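You operate a simulated robot arm through the tools that you are given. There is no shell and no other tool.

You are at the controls of a simulated robot arm. One attempt, no reset.

## Task
Switch on, key in the firing card's programme, switch off, padlock the switch.
Fine: in that order; lid left shut and latched.

It is judged by the outcome, as a careful person would: the job done as asked, and still so three seconds after it is handed in. It fails if anything else is knocked over, pushed out of place, dropped, spilled or broken. Lids that push on must go on centred and level and be pressed home; caps that screw on are set level and turned clockwise until they are tight.

## Robot
A 7-joint arm with a two-finger parallel gripper, fixed in place. Base frame: the origin is on the floor under the middle of its stand, x ahead of it, y to its left, z up; the work surface is at about z = 783. Readings come in mm, rad, newtons and seconds.
It reaches about 1247 mm from its shoulder. Its first joint turns from -2.304 to 2.304 rad. Payload 3.91 kg.
The tool frame sits at the grasp point between the pads (the TCP): z along the fingers, y along the line on which they close. The tips reach 30 mm beyond it. The gripper opens to 110 mm. The fingers are 20 mm wide and 10 mm thick; the gripper's body (48 by 112 mm) begins 55 mm behind the TCP.
Orientation is that of the tool frame in the base frame, as [roll, pitch, yaw] about the fixed x, y, z axes, in that order (R = Rz(yaw) Ry(pitch) Rx(roll)). With the fingers straight down and closing along the base's y, the tool's x points along the base's -x, its y along +y and its z along -z.

## Interface
- The arm moves only by the tool step_arm. Its argument "series" is a list of rows, each a list of 7 numbers: the shift along the base's x, y, z in mm, then the turn, a rotation vector about the base's x, y, z in rad, then the closure, from 0 (fully open) to 1 (shut). In form: [[x, y, z, wx, wy, wz, grip], ...]. A call has 1 to 20 rows; each row shifts and turns the commanded pose from where the row before left it. Each row takes 0.2 s and may step no farther than 50 mm and 0.15 rad from the row before; otherwise, or with a gripper value out of range, the whole call is refused. A pose out of reach is approached as far as the arm can. The call stops where the force on the tool passes 40 N (or 10 N more than at its start, if that is more) or the arm is blocked; 0.2 s more then pass. Each finger travels about 108 mm/s and halts on what it meets, pressing with about 44 N; the grip force reading is that of the motor and also rises with nothing between the fingers. The clock runs only during rows and for 0.2 s after the last one: add rows that do not move to give the fingers time. The reply holds the time, the measured pose of the TCP, the force on the tool along the base axes, the opening and the grip force, in the units named above and with some noise, with the torque about the TCP (base axes, N m) and any sound that the robot's microphone picked up.
- Cameras (640 x 400 px; columns grow to the right, rows downward): "scene" is fixed at [221, -649.9, 1622.2]; the picture's right is [1.00, 0.04, 0.00], its down [0.01, -0.35, -0.94] and it looks along [-0.04, 0.94, -0.35] (base axes); focal length 321 px, centre (320, 200). "wrist" rides on the gripper at [72, 17, -103] in the tool frame; the picture's right is [-0.23, 0.97, 0.00], its down [-0.76, -0.18, -0.62] and it looks along [-0.61, -0.14, 0.78] (tool axes); focal length 222 px, centre (320, 200).
- grab_frame(camera): a new picture of that camera. No time passes.
- measure_at(camera, pixels): for up to 12 pixels [column, row] of the newest picture of that camera ("zoom" is the newest enlarged one), the place [x, y, z] in the base frame of the surface seen there, good to about 3 mm. No time passes.
- inspect(camera, box): a new picture of the part [left, top, right, bottom] of that camera's present view, enlarged. No time passes.
- finish_job(): hands the job in; it is judged then, once.

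Open the gripper and draw the arm clear of the work before you hand the job in, unless the task says otherwise.

The tools are called after "Emit:" as a command line: name --pt "numbers of a row" for each row, then --argument value for the rest, lists and objects as JSON in quotes. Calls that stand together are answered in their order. step_arm: Moves the arm, as the interface text tells. Its arguments: {"type":"object","properties":{"series":{"type":"array","items":{"type":"array","items":{"type":"number"}}}},"required":["series"]} The other tools are called the same way: grab_frame (camera) takes a picture; measure_at (camera, pixels) gives the place of the surface under pixels of a picture; inspect (camera, box) takes an enlarged picture of a part of a camera's view; finish_job () hands the job in.

At the start:

```text
time_s: 0.0
tool_pos: [376.8, 472.1, 1448.0]
orientation: [3.141, 0.0, 3.141]
ft_force: [-0.1, 0.5, -0.5]
torque: [-0.02, -0.01, 0.01]
gripper_width: 110.2
grasp_force: 0.0
```

scene: 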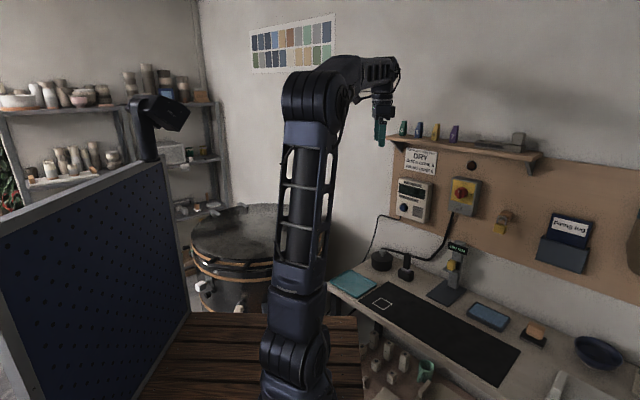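
wrist: 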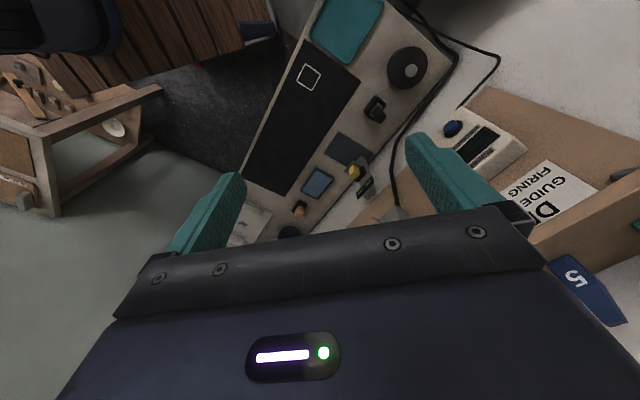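

I'll start by looking at the scene in detail: the wall panel with the controller (about 412,198), the switch (463,195), a padlock hanging at about (505,222), and the kiln (240,255).

Emit:
inspect --camera "scene" --box '[380, 140, 540, 240]'

Emit:
inspect --camera "scene" --box '[170, 180, 340, 320]'

Emit:
inspect --camera "scene" --box '[320, 230, 640, 400]'

Emit:
inspect --camera "scene" --box '[500, 180, 640, 300]'

```text
4.00 times, centred on (460, 190) of scene
```

zoom: 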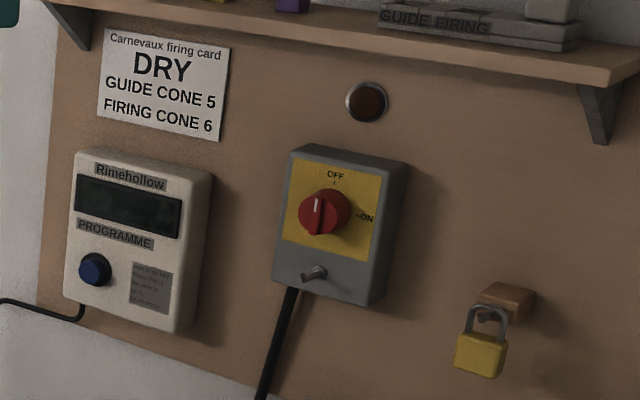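

```text
2.86 times, centred on (255, 250) of scene
```

zoom: 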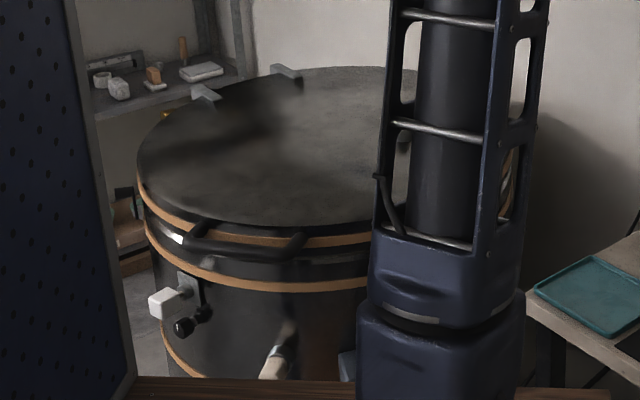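

```text
2.00 times, centred on (480, 315) of scene
```

zoom: 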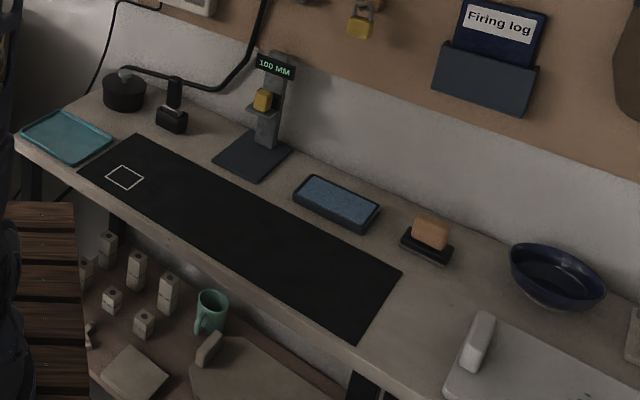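

```text
3.33 times, centred on (570, 240) of scene
```

zoom: 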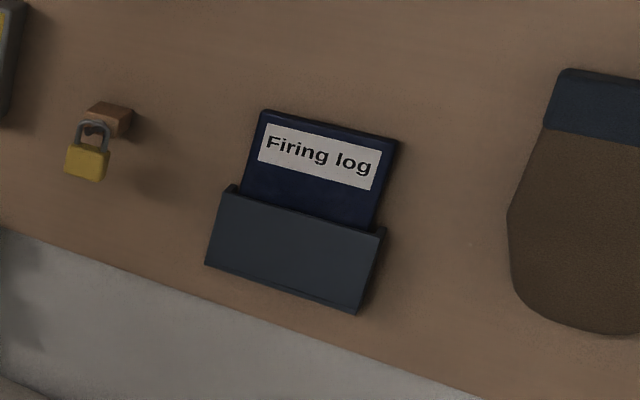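

The controller has a small note beside its blue button; I'll zoom in to read that, the card, the switch and the padlock.

Emit:
inspect --camera "scene" --box '[395, 175, 435, 225]'

Emit:
inspect --camera "scene" --box '[408, 200, 428, 220]'

Emit:
inspect --camera "scene" --box '[445, 172, 525, 240]'

Emit:
inspect --camera "scene" --box '[385, 115, 545, 165]'

Emit:
inspect --camera "wrist" --box '[400, 60, 640, 260]'

```text
8.00 times, centred on (415, 200) of scene
```

zoom: 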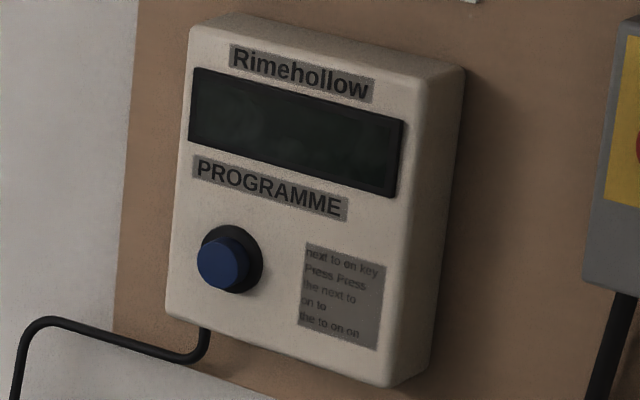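

```text
16.00 times, centred on (418, 210) of scene
```

zoom: 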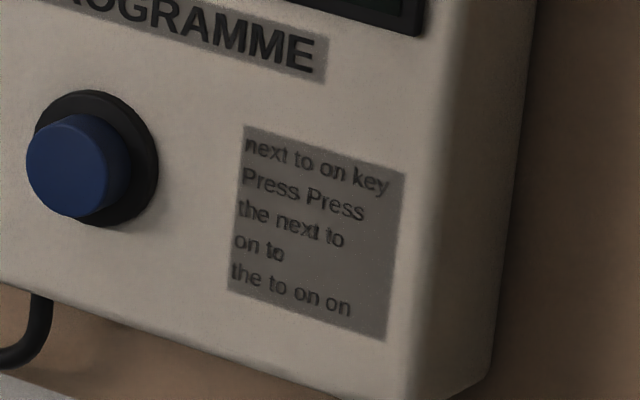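

```text
5.88 times, centred on (485, 206) of scene
```

zoom: 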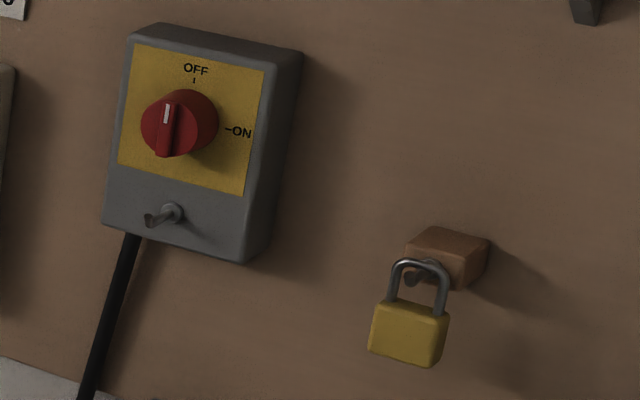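

```text
4.00 times, centred on (465, 140) of scene
```

zoom: 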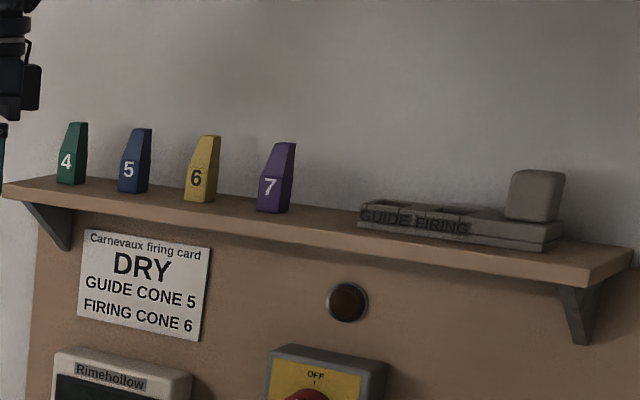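

```text
2.00 times, centred on (520, 160) of wrist
```

zoom: 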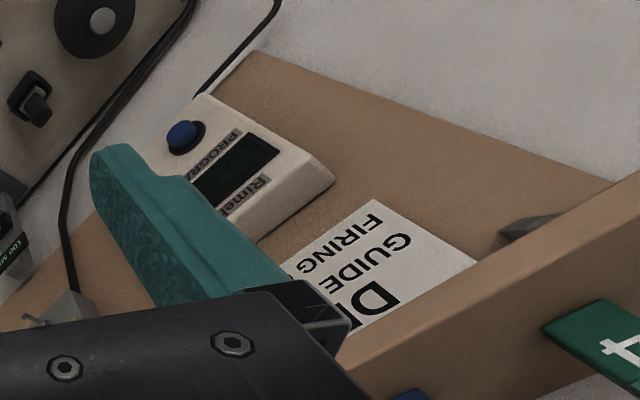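

The card's programme reads "DRY"; the controller display is dark (power off). I'll measure the switch, button, padlock and hook positions from an enlarged scene view.

Emit:
inspect --camera "scene" --box '[445, 172, 525, 240]'

Emit:
measure_at --camera "zoom" --pixels '[[165, 130], [185, 95], [210, 125], [150, 125], [150, 220], [172, 212], [195, 68], [240, 132], [245, 180], [140, 60], [410, 278], [440, 240]]'

Emit:
measure_at --camera "zoom" --pixels '[[470, 260], [408, 330], [420, 262], [395, 290], [440, 300], [385, 300], [375, 350], [430, 365], [445, 320], [435, 262], [135, 30], [270, 230]]'

```text
5.88 times, centred on (485, 206) of scene
```

zoom: 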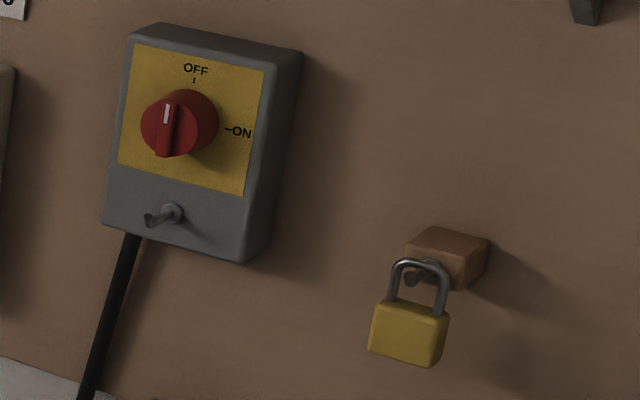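

```text
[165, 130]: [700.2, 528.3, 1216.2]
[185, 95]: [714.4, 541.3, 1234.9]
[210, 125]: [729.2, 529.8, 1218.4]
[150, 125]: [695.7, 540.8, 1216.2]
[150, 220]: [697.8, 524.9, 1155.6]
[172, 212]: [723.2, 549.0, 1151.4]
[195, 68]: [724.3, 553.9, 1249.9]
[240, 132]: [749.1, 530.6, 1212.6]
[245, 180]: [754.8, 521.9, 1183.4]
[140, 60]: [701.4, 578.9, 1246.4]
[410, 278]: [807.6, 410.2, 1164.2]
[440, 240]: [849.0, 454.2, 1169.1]
```

```text
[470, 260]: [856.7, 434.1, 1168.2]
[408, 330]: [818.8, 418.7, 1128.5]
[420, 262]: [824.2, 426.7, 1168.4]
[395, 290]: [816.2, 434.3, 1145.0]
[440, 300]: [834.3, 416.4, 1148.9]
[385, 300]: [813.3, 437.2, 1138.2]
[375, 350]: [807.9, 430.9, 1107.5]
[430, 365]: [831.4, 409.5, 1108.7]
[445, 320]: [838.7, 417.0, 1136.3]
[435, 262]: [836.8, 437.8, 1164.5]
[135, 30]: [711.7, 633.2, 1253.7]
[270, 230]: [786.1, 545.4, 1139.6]
```

The panel is angled about 45° to the base axes. I'll measure the board, controller and shelf to get its exact plane.

Emit:
grab_frame --camera "scene"

Emit:
measure_at --camera "scene" --pixels '[[397, 160], [440, 165], [490, 185], [530, 195], [600, 200], [620, 270], [525, 240], [440, 225], [540, 175], [495, 190], [610, 230], [445, 180]]'

Emit:
inspect --camera "scene" --box '[395, 175, 435, 225]'

Emit:
measure_at --camera "zoom" --pixels '[[218, 262], [240, 240], [258, 270], [200, 45], [390, 120], [300, 140], [180, 305], [380, 370], [460, 80], [345, 290], [210, 250], [225, 280]]'

Emit:
measure_at --camera "scene" --pixels '[[420, 141], [470, 150], [530, 160], [400, 145], [541, 154], [471, 165], [400, 130], [419, 130], [435, 130], [453, 132], [570, 230], [560, 255]]'

```text
taken
```

scene: 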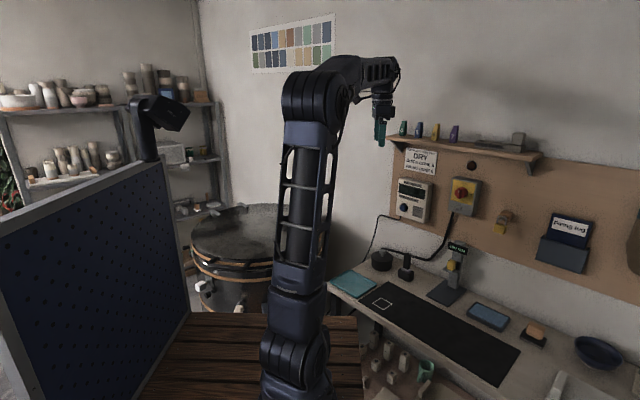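

```text
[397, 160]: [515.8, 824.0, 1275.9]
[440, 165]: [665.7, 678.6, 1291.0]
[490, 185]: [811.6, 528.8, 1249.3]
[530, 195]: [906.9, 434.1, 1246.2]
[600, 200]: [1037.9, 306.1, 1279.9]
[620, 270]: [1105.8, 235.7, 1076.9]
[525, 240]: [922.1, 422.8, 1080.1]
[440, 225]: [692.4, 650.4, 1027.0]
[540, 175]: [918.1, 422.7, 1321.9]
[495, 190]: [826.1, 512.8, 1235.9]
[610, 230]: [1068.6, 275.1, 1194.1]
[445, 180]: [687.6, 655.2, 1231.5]
```

```text
8.00 times, centred on (415, 200) of scene
```

zoom: 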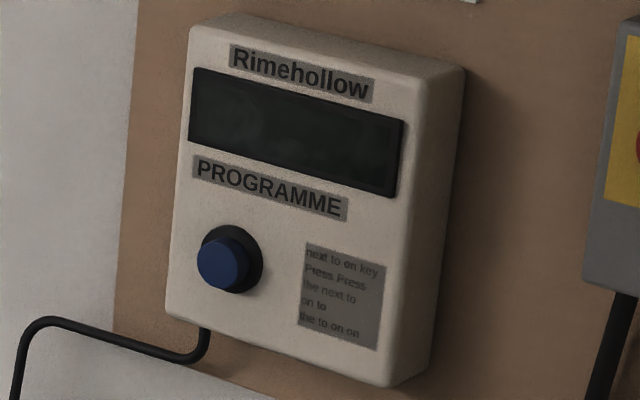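

```text
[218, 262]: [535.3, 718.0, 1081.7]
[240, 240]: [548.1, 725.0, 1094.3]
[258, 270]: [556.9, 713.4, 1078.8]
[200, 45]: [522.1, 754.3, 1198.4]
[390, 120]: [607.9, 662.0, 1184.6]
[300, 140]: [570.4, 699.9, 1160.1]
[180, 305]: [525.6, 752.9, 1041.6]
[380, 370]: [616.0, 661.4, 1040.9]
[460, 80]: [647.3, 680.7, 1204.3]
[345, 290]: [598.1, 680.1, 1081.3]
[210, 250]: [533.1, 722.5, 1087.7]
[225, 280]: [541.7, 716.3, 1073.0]
```

```text
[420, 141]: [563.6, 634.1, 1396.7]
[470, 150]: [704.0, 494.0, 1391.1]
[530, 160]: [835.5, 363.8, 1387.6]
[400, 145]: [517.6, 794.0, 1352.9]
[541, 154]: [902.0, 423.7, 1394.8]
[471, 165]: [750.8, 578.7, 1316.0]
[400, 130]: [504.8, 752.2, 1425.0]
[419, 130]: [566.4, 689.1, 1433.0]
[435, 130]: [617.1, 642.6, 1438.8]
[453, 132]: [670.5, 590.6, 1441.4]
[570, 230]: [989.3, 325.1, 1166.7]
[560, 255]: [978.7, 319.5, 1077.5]
```

Board plane: x+y ≈ 1340 (45° wall), switch/controller faces at x+y ≈ 1278. Before moving, I check the kiln lid and its latch near (203,290).

Emit:
inspect --camera "scene" --box '[185, 260, 265, 320]'

Emit:
inspect --camera "scene" --box '[180, 200, 340, 300]'

Emit:
inspect --camera "scene" --box '[0, 60, 230, 220]'

Emit:
inspect --camera "scene" --box '[260, 40, 420, 160]'

```text
6.67 times, centred on (225, 290) of scene
```

zoom: 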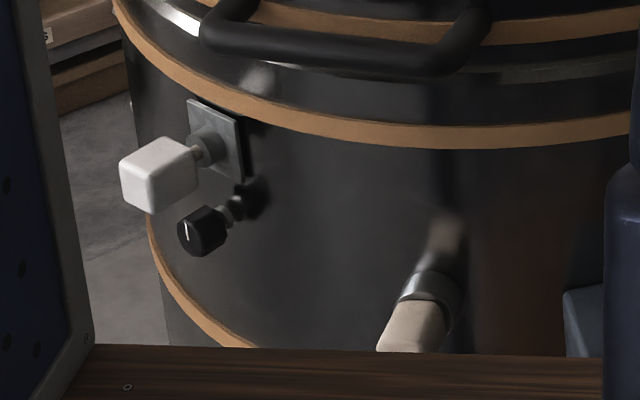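

```text
4.00 times, centred on (260, 250) of scene
```

zoom: 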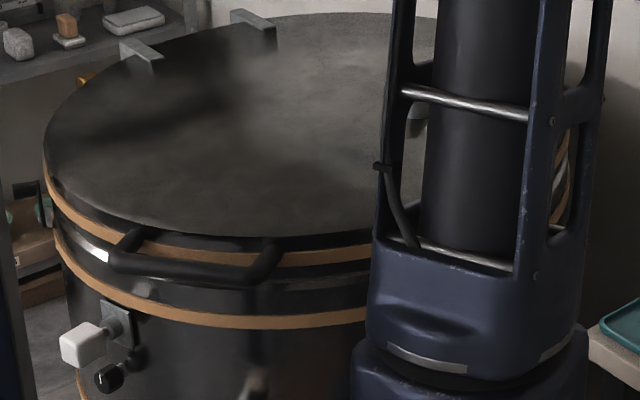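

```text
2.50 times, centred on (115, 140) of scene
```

zoom: 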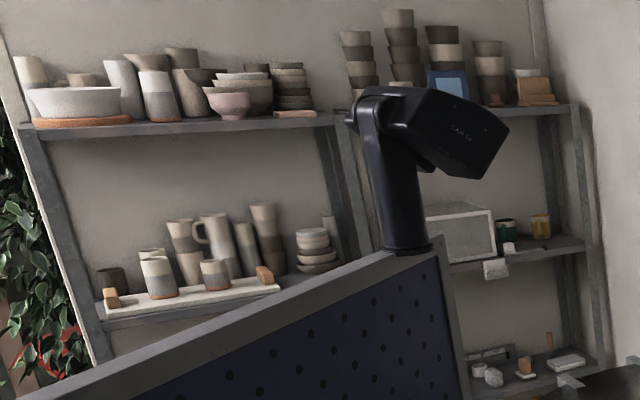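

```text
3.33 times, centred on (340, 100) of scene
```

zoom: 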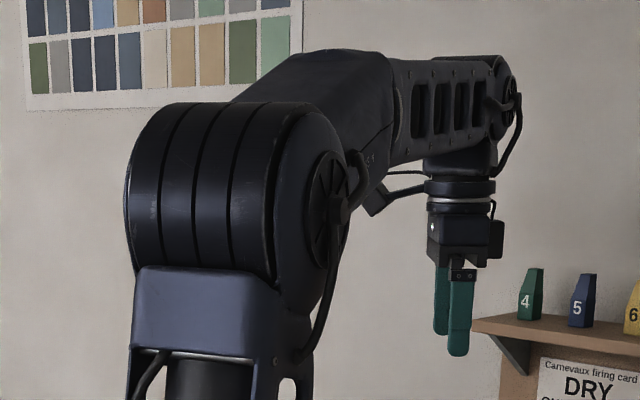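

The kiln lid looks flat on its rim; let me measure the lid, handle and white/black fittings to understand which is the latch and whether it is engaged.

Emit:
inspect --camera "scene" --box '[180, 200, 340, 300]'

Emit:
measure_at --camera "zoom" --pixels '[[80, 345], [110, 377], [118, 318], [190, 270], [92, 255], [250, 30], [140, 55], [250, 225], [60, 150], [200, 150], [565, 180], [350, 200]]'

Emit:
inspect --camera "scene" --box '[190, 255, 230, 285]'

Emit:
inspect --camera "scene" --box '[310, 200, 350, 290]'

```text
4.00 times, centred on (260, 250) of scene
```

zoom: 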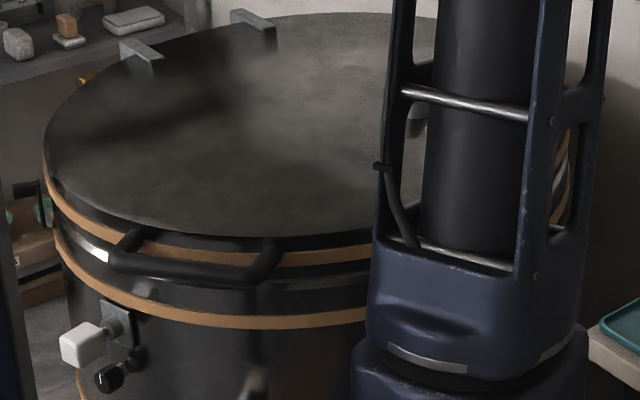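

```text
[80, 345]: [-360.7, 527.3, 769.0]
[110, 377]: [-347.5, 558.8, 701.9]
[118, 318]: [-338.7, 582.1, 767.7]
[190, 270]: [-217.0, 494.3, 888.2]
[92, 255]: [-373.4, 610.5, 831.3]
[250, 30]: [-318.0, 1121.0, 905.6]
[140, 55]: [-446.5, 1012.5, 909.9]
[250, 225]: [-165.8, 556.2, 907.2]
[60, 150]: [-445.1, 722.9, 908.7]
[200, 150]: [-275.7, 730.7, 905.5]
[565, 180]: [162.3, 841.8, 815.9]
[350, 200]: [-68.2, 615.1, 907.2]
```

```text
13.33 times, centred on (210, 270) of scene
```

zoom: 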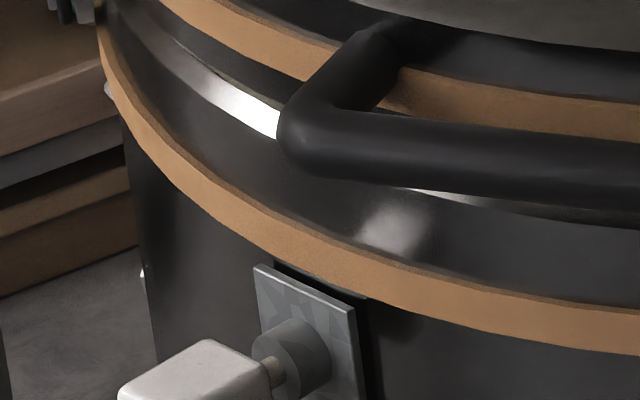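

```text
4.44 times, centred on (330, 245) of scene
```

zoom: 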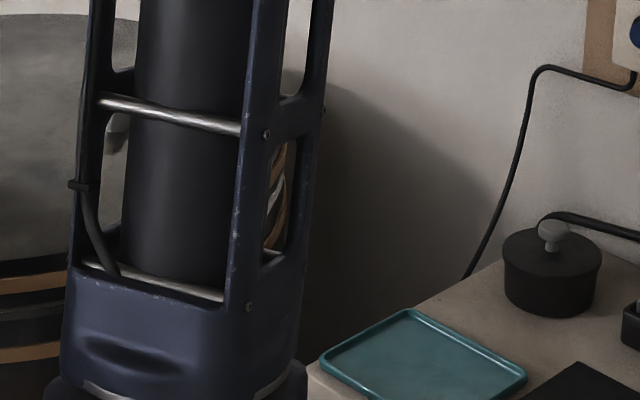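

No obvious open latch from here; I'll look at the kiln again later. Now I check the bench objects' heights in front of the panel so the low wrist stays clear of them.

Emit:
measure_at --camera "scene" --pixels '[[457, 244], [452, 266], [445, 292], [405, 258], [405, 270], [382, 252], [488, 317], [534, 328], [450, 230], [430, 257], [598, 345], [353, 284]]'

Emit:
inspect --camera "scene" --box '[350, 205, 510, 315]'

```text
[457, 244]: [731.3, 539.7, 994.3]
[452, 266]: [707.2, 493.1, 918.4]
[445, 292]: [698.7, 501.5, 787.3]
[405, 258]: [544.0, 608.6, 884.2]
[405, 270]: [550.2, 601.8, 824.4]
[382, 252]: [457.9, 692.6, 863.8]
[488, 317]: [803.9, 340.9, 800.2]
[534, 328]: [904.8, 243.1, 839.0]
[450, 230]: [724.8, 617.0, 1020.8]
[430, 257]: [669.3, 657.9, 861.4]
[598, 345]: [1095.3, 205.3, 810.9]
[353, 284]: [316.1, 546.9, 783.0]
```

```text
3.64 times, centred on (430, 260) of scene
```

zoom: 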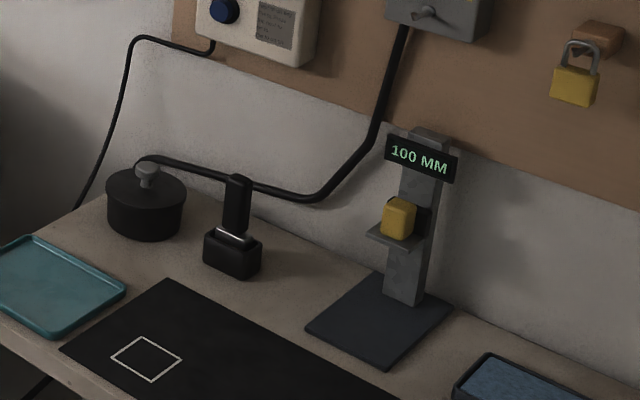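

Everything on the bench near the panel is below z≈1010. I now yaw the tool 45° to face the wall while descending, keeping well away from the shelf (front edge about 847 mm out along the wall normal).

Emit:
step_arm --pt "12 -3 -13 0 0 0.1309 0" --pt "12 -3 -13 0 0 0.1309 0" --pt "12 -3 -13 0 0 0.1309 0" --pt "12 -3 -13 0 0 0.1309 0" --pt "12 -3 -13 0 0 0.1309 0" --pt "12 -3 -13 0 0 0.1309 0"

Emit:
grab_frame --camera "scene"

Emit:
grab_frame --camera "wrist"

```text
time_s: 1.4
tool_pos: [448.7, 453.3, 1368.7]
orientation: [-3.14, 0.003, -2.354]
ft_force: [-0.3, -0.1, 0.9]
torque: [-0.01, 0.0, -0.03]
gripper_width: 109.9
grasp_force: 0.1
```

```text
taken
```

scene: 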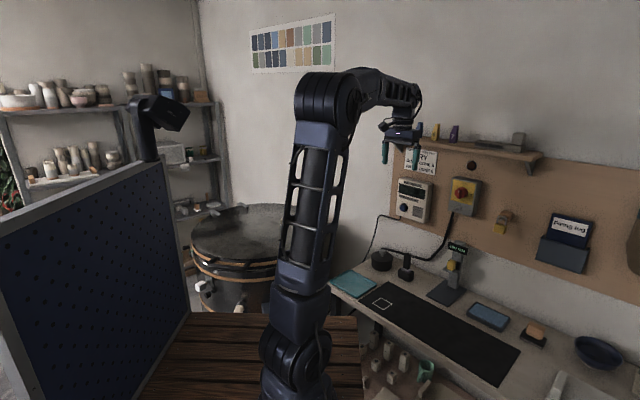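

```text
taken
```

wrist: 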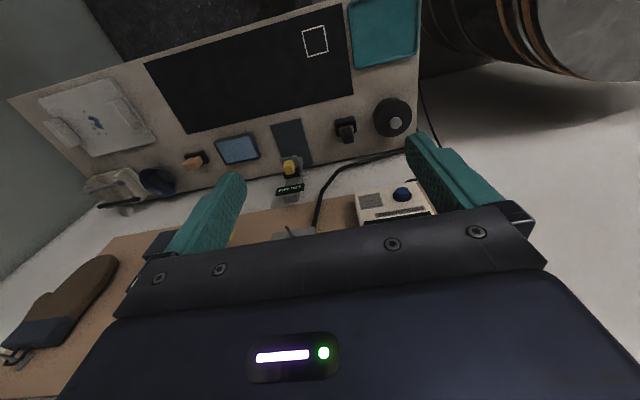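

The yaw is done cleanly. Now I pitch the fingers up to horizontal towards the wall while continuing to about 720 mm out and z≈1215.

Emit:
step_arm --pt "12 -3 -13 0.0926 -0.0926 0 0" --pt "12 -3 -13 0.0926 -0.0926 0 0" --pt "12 -3 -13 0.0926 -0.0926 0 0" --pt "12 -3 -13 0.0926 -0.0926 0 0" --pt "12 -3 -13 0.0926 -0.0926 0 0" --pt "12 -3 -13 0.0926 -0.0926 0 0"

Emit:
grab_frame --camera "wrist"

```text
time_s: 2.8
tool_pos: [521.3, 435.5, 1292.4]
orientation: [3.14, 0.788, -2.356]
ft_force: [-0.3, -0.9, -0.1]
torque: [0.01, -0.02, 0.02]
gripper_width: 109.9
grasp_force: 0.1
```

```text
taken
```

wrist: 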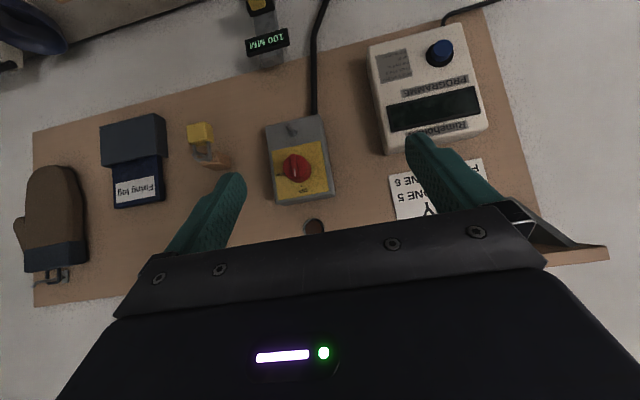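

The panel now shows clearly in the wrist view (knob at 297,167; hook at 291,126; padlock at 203,135). I continue pitching to horizontal.

Emit:
step_arm --pt "12 -3 -13 0.0926 -0.0926 0 0" --pt "12 -3 -13 0.0926 -0.0926 0 0" --pt "12 -3 -13 0.0926 -0.0926 0 0" --pt "12 -3 -13 0.0926 -0.0926 0 0" --pt "12 -3 -13 0.0926 -0.0926 0 0" --pt "12 -3 -12 0.0926 -0.0926 0 0"

Emit:
grab_frame --camera "wrist"

Emit:
grab_frame --camera "scene"

```text
time_s: 4.2
tool_pos: [584.2, 411.5, 1231.2]
orientation: [-3.061, 1.381, -2.343]
ft_force: [0.4, 0.0, 0.4]
torque: [-0.03, 0.01, -0.03]
gripper_width: 110.0
grasp_force: 0.1
out of reach, approached as far as the arm can: row 2, 3, 4
```

```text
taken
```

wrist: 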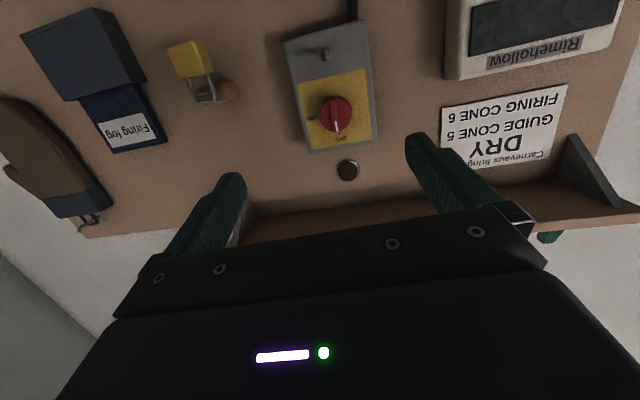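

```text
taken
```

scene: 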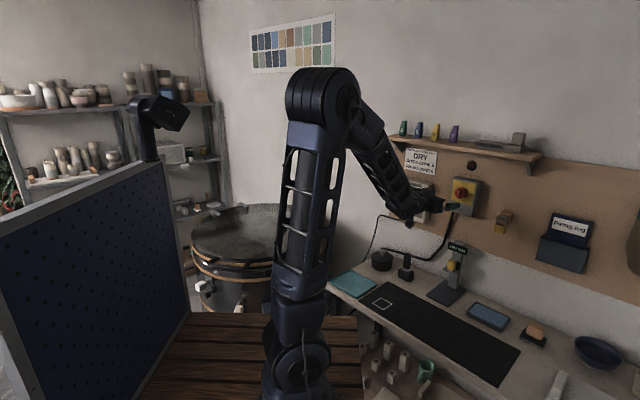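

Rows 2–4 passed a hard region but rows 5–6 were reachable; I hold still for a moment to let the arm settle on the commanded pose.

Emit:
step_arm --pt "0 0 0 0 0 0 0" --pt "0 0 0 0 0 0 0" --pt "0 0 0 0 0 0 0"

Emit:
grab_frame --camera "scene"

Emit:
grab_frame --camera "wrist"

```text
time_s: 5.0
tool_pos: [584.7, 410.5, 1229.7]
orientation: [-3.055, 1.379, -2.339]
ft_force: [0.5, 0.3, -0.4]
torque: [-0.02, -0.05, 0.01]
gripper_width: 110.2
grasp_force: 0.1
```

```text
taken
```

scene: 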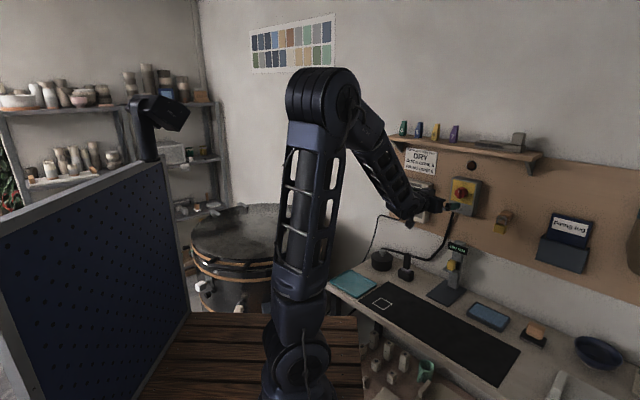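

```text
taken
```

wrist: 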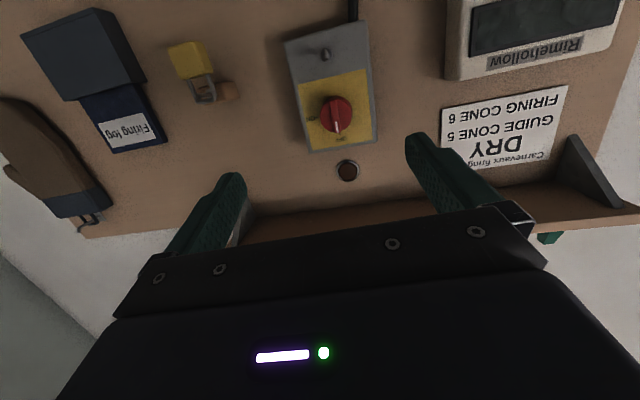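

The tool stopped about 11° short of horizontal (a wrist limit when the hand is this close in). Reaching further out should ease that, so I move out to about 790 mm along the normal while correcting the attitude.

Emit:
step_arm --pt "15 15.5 -4 0 0 0.0 0" --pt "15 15.5 -4 0.0 0.0 0 0" --pt "15 15.5 -4 0.047 -0.043 0.023 0" --pt "15 15.5 -4 0.047 -0.043 0.023 0" --pt "0 0 0 0.047 -0.043 0.023 0" --pt "0 0 0 0 0 0 0"

Emit:
grab_frame --camera "wrist"

Emit:
measure_at --camera "scene" --pixels '[[300, 355], [290, 300], [320, 100], [345, 95], [375, 140], [405, 200], [455, 207], [400, 190]]'

```text
time_s: 6.4
tool_pos: [648.2, 471.7, 1213.6]
orientation: [-2.743, 1.568, -1.959]
ft_force: [1.5, -0.6, -1.1]
torque: [0.08, -0.08, 0.16]
gripper_width: 110.2
grasp_force: 0.1
```

```text
taken
```

wrist: 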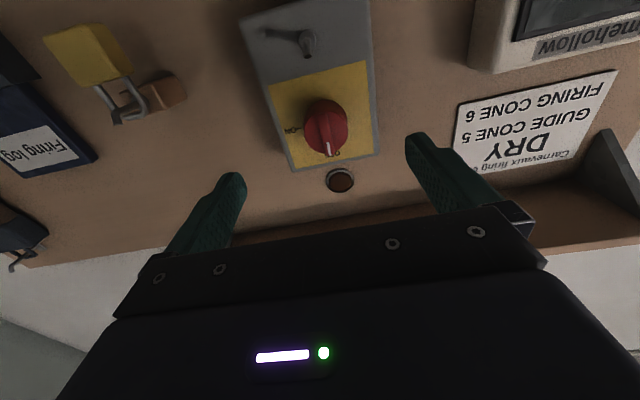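

```text
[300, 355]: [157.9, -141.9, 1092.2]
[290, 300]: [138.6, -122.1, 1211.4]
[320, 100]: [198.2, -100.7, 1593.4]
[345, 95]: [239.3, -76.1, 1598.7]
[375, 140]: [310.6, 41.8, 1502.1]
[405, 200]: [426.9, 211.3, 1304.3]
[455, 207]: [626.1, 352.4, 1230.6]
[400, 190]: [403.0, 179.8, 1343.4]
```

The tool is now horizontal facing the wall (z-axis ≈ (0.707, 0.707, 0)). I zoom on the knob at (325,128) and measure it plus the hook.

Emit:
inspect --camera "wrist" --box '[230, 10, 390, 190]'

```text
2.22 times, centred on (310, 100) of wrist
```

zoom: 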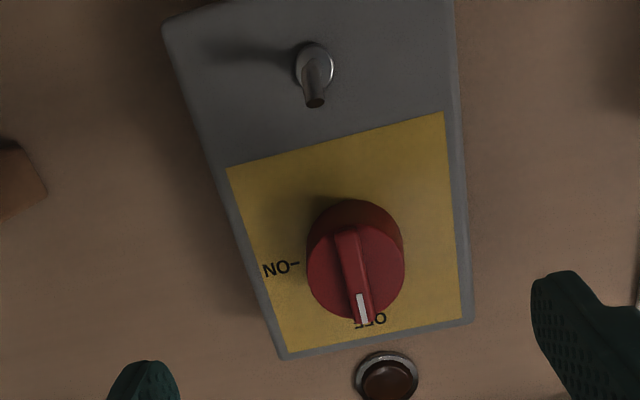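

Emit:
measure_at --camera "zoom" --pixels '[[348, 245], [356, 290], [325, 285], [390, 275], [345, 235], [360, 315], [310, 255], [402, 250], [355, 270], [315, 100], [312, 72], [315, 50]]'

Emit:
measure_at --camera "zoom" --pixels '[[300, 268], [372, 320], [240, 180], [440, 125], [295, 345], [460, 310], [385, 375], [350, 260], [330, 260], [375, 255], [355, 205], [345, 225]]'

```text
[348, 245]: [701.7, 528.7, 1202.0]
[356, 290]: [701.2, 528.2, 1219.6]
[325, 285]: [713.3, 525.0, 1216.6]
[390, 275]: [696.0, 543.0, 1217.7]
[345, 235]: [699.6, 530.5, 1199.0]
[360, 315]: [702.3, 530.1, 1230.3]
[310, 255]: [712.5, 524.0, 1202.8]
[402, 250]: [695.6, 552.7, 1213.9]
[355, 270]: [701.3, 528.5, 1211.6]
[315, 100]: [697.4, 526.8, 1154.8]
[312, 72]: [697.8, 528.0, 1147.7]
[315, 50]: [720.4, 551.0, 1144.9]
```

```text
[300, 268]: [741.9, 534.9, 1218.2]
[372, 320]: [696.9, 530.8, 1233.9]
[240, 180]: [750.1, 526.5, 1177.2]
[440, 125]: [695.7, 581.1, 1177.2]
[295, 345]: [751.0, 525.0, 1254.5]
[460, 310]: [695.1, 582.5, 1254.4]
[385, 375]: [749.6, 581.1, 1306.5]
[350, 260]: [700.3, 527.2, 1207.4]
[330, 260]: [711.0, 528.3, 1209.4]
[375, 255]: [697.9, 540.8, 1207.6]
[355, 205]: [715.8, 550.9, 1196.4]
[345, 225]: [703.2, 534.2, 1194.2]
```

Knob bar: centre u≈122 (x≈701,y≈528 at front), z≈1214, front at d≈869 and disc face at d≈876 mm. I partly close the fingers and advance so the tips straddle the bar just off the disc.

Emit:
step_arm --pt "9 10 0 0 0 0 0.65" --pt "9 10 0 0 0 0 0.65" --pt "9 10 0 0 0 0 0.65" --pt "0 0 0 0 0 0 0.65"

Emit:
grab_frame --camera "wrist"

Emit:
inspect --camera "scene" --box '[400, 160, 500, 230]'

```text
time_s: 7.4
tool_pos: [672.8, 504.7, 1215.3]
orientation: [-2.297, 1.569, -1.512]
ft_force: [0.5, -0.3, 0.3]
torque: [-0.01, -0.01, 0.01]
gripper_width: 38.7
grasp_force: 0.1
```

```text
taken
```

wrist: 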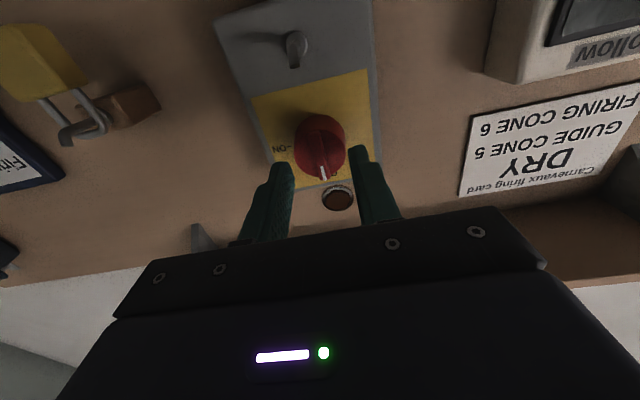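

```text
5.71 times, centred on (450, 195) of scene
```

zoom: 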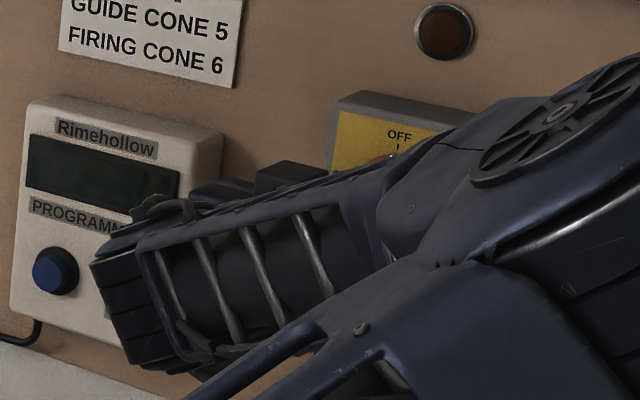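

The fingers straddle the knob at (319,145). The scene zoom shows the arm's elbow has swung, so I look at the full scene and re-read the pose before going in.

Emit:
step_arm --pt "0 0 0 0 0 0 0.65"

Emit:
grab_frame --camera "scene"

Emit:
inspect --camera "wrist" --box '[230, 60, 410, 220]'

```text
time_s: 7.8
tool_pos: [672.2, 504.3, 1215.4]
orientation: [-2.303, 1.568, -1.519]
ft_force: [0.3, -0.1, 0.1]
torque: [0.02, 0.01, -0.01]
gripper_width: 38.7
grasp_force: 0.1
```

```text
taken
```

scene: 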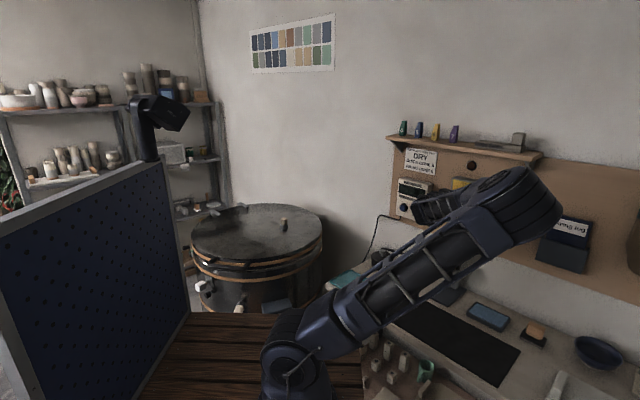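

```text
2.50 times, centred on (320, 140) of wrist
```

zoom: 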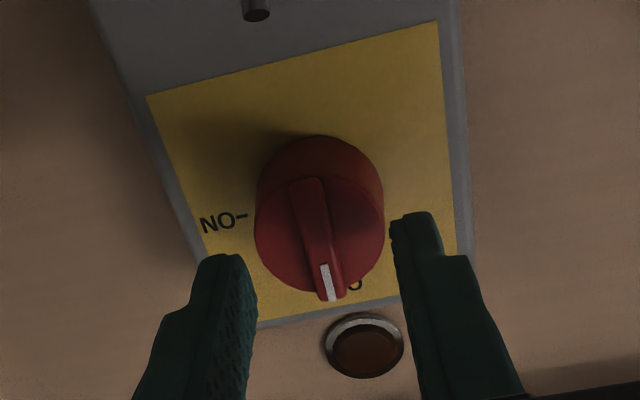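

The arm has folded its elbow out to the right (at about 530,195) which leaves the kiln fully visible. I measure the elbow's clearance and inspect the kiln's latch.

Emit:
measure_at --camera "scene" --pixels '[[530, 195], [550, 215], [510, 175], [420, 270], [340, 320], [430, 205], [555, 200], [545, 240]]'

Emit:
inspect --camera "scene" --box '[180, 195, 340, 315]'

Emit:
inspect --camera "scene" --box '[240, 255, 300, 315]'

```text
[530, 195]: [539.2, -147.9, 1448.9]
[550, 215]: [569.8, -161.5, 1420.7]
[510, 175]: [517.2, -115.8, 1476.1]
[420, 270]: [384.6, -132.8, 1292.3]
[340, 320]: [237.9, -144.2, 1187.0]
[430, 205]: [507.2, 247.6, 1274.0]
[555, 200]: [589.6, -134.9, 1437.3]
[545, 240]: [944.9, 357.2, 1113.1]
```

```text
3.33 times, centred on (260, 255) of scene
```

zoom: 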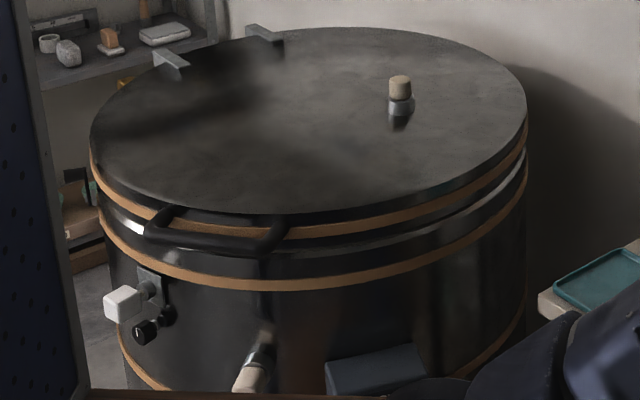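

```text
6.67 times, centred on (270, 285) of scene
```

zoom: 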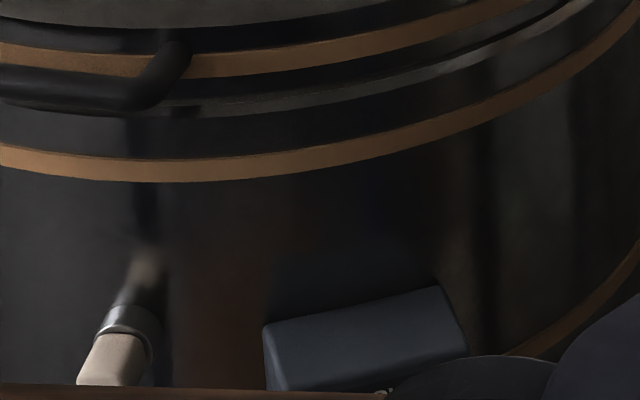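

Lid is shut flat and nothing is disturbed there. Elbow is clear of all objects. I now nudge 3 mm right and 12 mm in so the tips flank the bar at the disc face.

Emit:
step_arm --pt "4.2 1.4 -0.5 0 0 0 0.65" --pt "3.2 2.4 -0.5 0 0 0 0.65" --pt "3 3 0 0 0 0 0.65" --pt "0 0 0 0 0 0 0.65"

Emit:
inspect --camera "wrist" --box '[230, 60, 410, 220]'

```text
time_s: 8.8
tool_pos: [682.4, 509.3, 1214.3]
orientation: [-2.238, 1.569, -1.449]
ft_force: [-0.3, -0.1, 0.0]
torque: [0.03, 0.01, -0.02]
gripper_width: 38.6
grasp_force: 0.1
```

```text
2.50 times, centred on (320, 140) of wrist
```

zoom: 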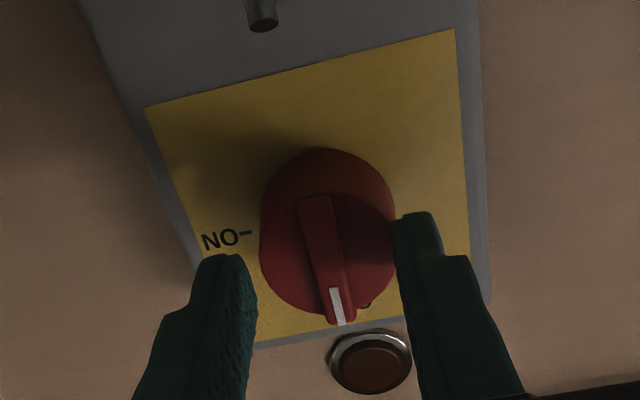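

Tips are at d≈873, aligned with the bar (u=122.4). I move in 2 mm more and close on the bar.

Emit:
step_arm --pt "1.4 1.4 0 0 0 0 0.65" --pt "0 0 0 0 0 0 0.8" --pt "0 0 0 0 0 0 1.0" --pt "0 0 0 0 0 0 1.0" --pt "0 0 0 0 0 0 1.0"

Emit:
inspect --camera "wrist" --box '[230, 60, 410, 220]'

```text
time_s: 10.0
tool_pos: [682.5, 512.6, 1214.5]
orientation: [-2.112, 1.568, -1.324]
ft_force: [-14.7, 10.2, -0.7]
torque: [-0.01, 0.11, 0.48]
gripper_width: 9.0
grasp_force: 45.4
```

```text
2.50 times, centred on (320, 140) of wrist
```

zoom: 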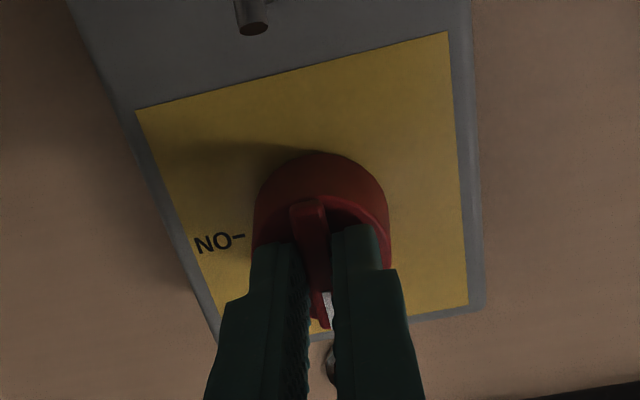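

The bar is gripped (9.0 mm opening) with about 18 N sideways load, so the knob's axis sits ~2 mm to the left. I relieve that, then start turning clockwise in small steps.

Emit:
step_arm --pt "-1.5 1.5 0 0 0 0 1" --pt "0 0 0 0 0 0 1" --pt "0 0 0 0.07 0.07 0 1" --pt "0 0 0 0.07 0.07 0 1" --pt "0 0 0 0.07 0.07 0 1"

Emit:
inspect --camera "wrist" --box '[230, 60, 410, 220]'

```text
time_s: 11.2
tool_pos: [681.0, 513.0, 1213.2]
orientation: [1.575, 1.273, 2.362]
ft_force: [-9.1, 0.9, -0.5]
torque: [-0.15, 0.13, 0.18]
gripper_width: 9.0
grasp_force: 45.2
```

```text
2.50 times, centred on (320, 140) of wrist
```

zoom: 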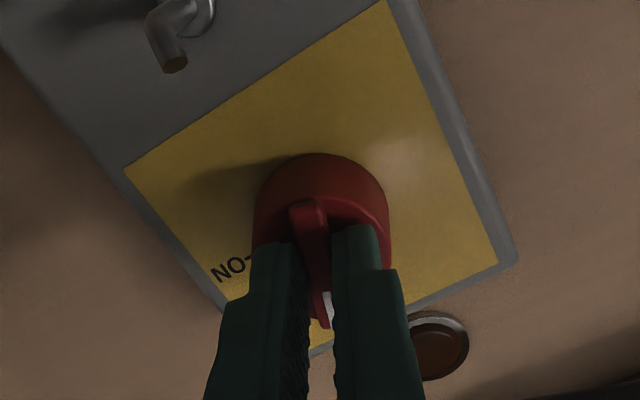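

The knob turns with the fingers (about 0.3 rad so far, low forces). I continue turning clockwise.

Emit:
step_arm --pt "0 0 0 0.092 0.092 0 1" --pt "0 0 0 0.092 0.092 0 1" --pt "0 0 0 0.092 0.092 0 1" --pt "0 0 0 0.092 0.092 0 1"

Emit:
inspect --camera "wrist" --box '[230, 60, 410, 220]'

```text
time_s: 12.2
tool_pos: [681.3, 513.7, 1215.1]
orientation: [1.572, 0.756, 2.357]
ft_force: [-5.7, 8.1, 7.7]
torque: [0.17, -0.19, 0.18]
gripper_width: 8.6
grasp_force: 45.1
```

```text
2.50 times, centred on (320, 140) of wrist
```

zoom: 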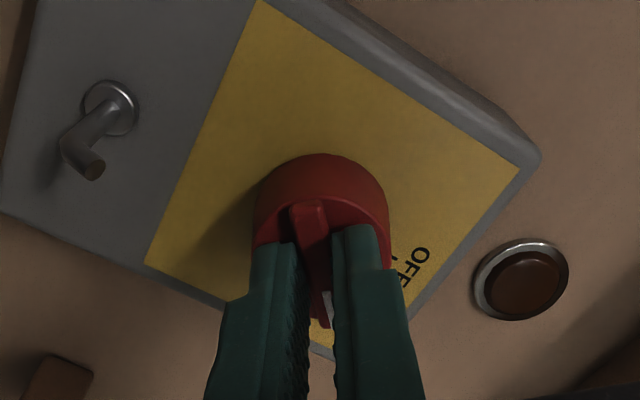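

Halfway (pitch reading fell 1.57→0.756, i.e. ~0.81 rad turned), forces still small. I keep turning towards 90°.

Emit:
step_arm --pt "0 0 0 0.092 0.092 0 1" --pt "0 0 0 0.092 0.092 0 1" --pt "0 0 0 0.092 0.092 0 1" --pt "0 0 0 0.092 0.092 0 1" --pt "0 0 0 0.092 0.092 0 1"

Emit:
inspect --camera "wrist" --box '[230, 60, 410, 220]'

Emit:
grab_frame --camera "scene"

```text
time_s: 13.4
tool_pos: [680.8, 513.0, 1215.0]
orientation: [1.571, 0.104, 2.357]
ft_force: [-3.3, 23.5, 27.6]
torque: [0.52, -0.55, -0.19]
gripper_width: 9.1
grasp_force: 45.0
```

```text
2.50 times, centred on (320, 140) of wrist
```

zoom: 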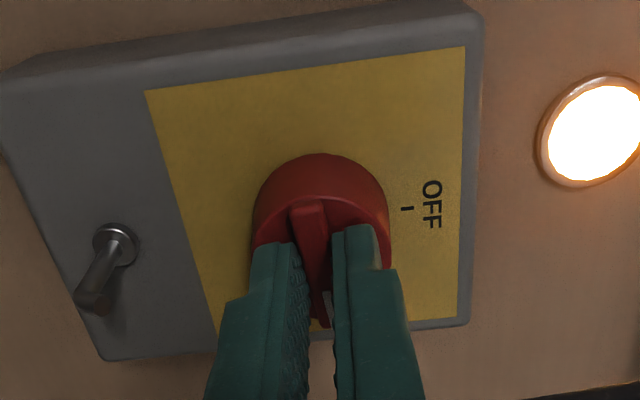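

```text
taken
```

scene: 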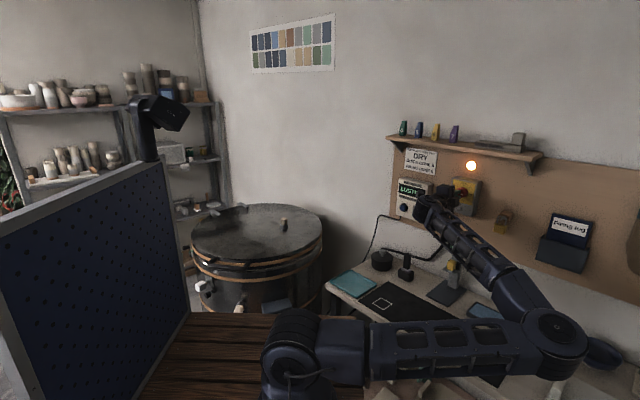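

The lamp lit at (471,165) and the display shows "LUSTRE" – power is on. The elbow has dropped to the right, though, so I measure how close it is to the bench before continuing.

Emit:
measure_at --camera "scene" --pixels '[[555, 335], [555, 370], [575, 350], [500, 280], [440, 345], [480, 370], [530, 300], [460, 240], [590, 350], [520, 372]]'

Emit:
inspect --camera "scene" --box '[390, 150, 490, 220]'

```text
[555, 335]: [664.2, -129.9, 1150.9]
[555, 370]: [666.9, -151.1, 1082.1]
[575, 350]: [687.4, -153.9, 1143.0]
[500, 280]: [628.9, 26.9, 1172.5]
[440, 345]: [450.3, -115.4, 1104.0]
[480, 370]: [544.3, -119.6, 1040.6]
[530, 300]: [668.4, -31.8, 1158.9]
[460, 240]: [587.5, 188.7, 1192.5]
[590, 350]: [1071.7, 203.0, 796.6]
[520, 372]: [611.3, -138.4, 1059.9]
```

```text
5.71 times, centred on (440, 185) of scene
```

zoom: 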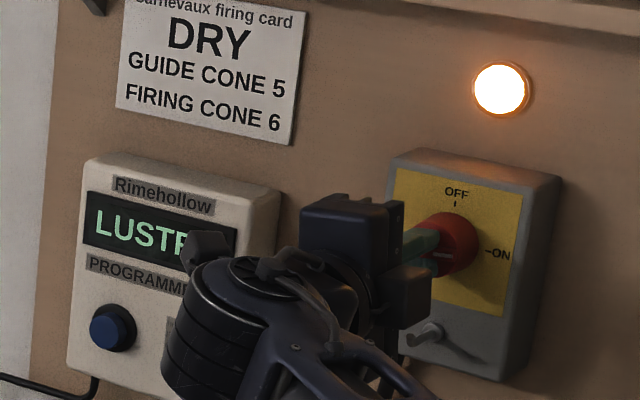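

Elbow is at (665,-130), well in front of the bench, so it is safe. The knob is at ~84°; I finish the last 0.1 rad, easing the sideways load.

Emit:
step_arm --pt "-0.7 0.7 1.5 0 0 0 1" --pt "0 0 0 0.036 0.036 0 1" --pt "0 0 0 0.038 0.038 0 1" --pt "0 0 0 0 0 0 1"

Emit:
inspect --camera "wrist" --box '[230, 60, 410, 220]'

```text
time_s: 14.4
tool_pos: [682.5, 513.2, 1216.5]
orientation: [1.569, 0.0, 2.36]
ft_force: [-0.7, 4.2, 16.6]
torque: [0.3, -0.3, 0.91]
gripper_width: 8.9
grasp_force: 44.5
```

```text
2.50 times, centred on (320, 140) of wrist
```

zoom: 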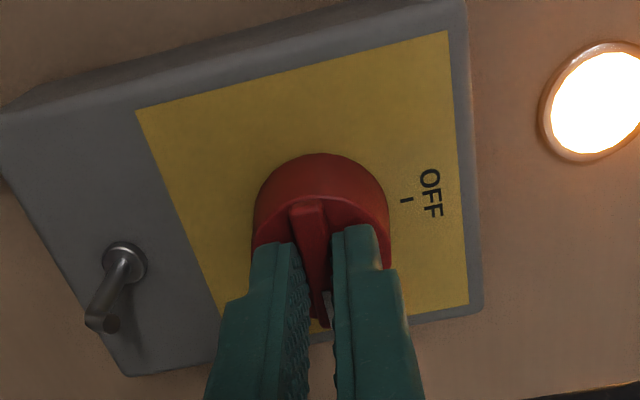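

Knob is fully at ON (90° turned, bar horizontal) and the lamp is lit. I open the fingers and back straight out.

Emit:
step_arm --pt "0 0 0 0 0 0 0.7" --pt "0 0 0 0 0 0 0.7" --pt "-7 -7 0 0 0 0 0.7" --pt "-14 -14 0 0 0 0 0.7" --pt "-21 -21 0 0 0 0 0.7" --pt "0 0 0 0 0 0 0.7"

Emit:
grab_frame --camera "wrist"

Emit:
grab_frame --camera "scene"

```text
time_s: 15.8
tool_pos: [639.1, 472.6, 1215.5]
orientation: [1.571, 0.0, 2.359]
ft_force: [0.1, 0.5, -0.6]
torque: [-0.02, 0.04, 0.01]
gripper_width: 32.9
grasp_force: 0.1
```

```text
taken
```

wrist: 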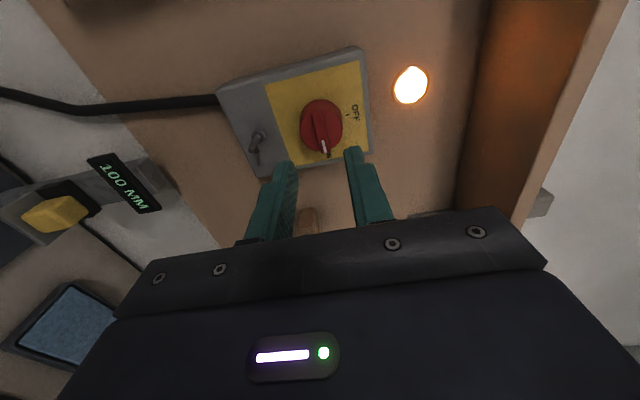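

```text
taken
```

scene: 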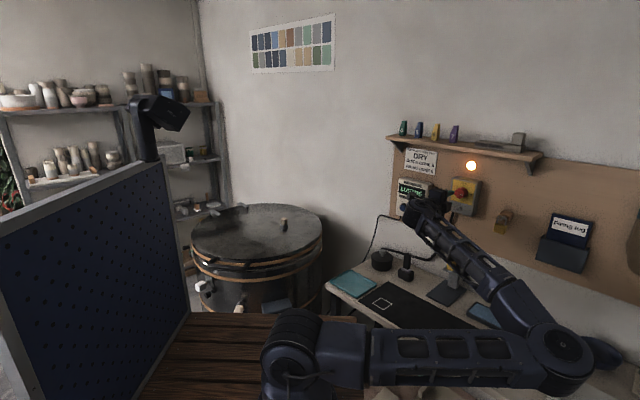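

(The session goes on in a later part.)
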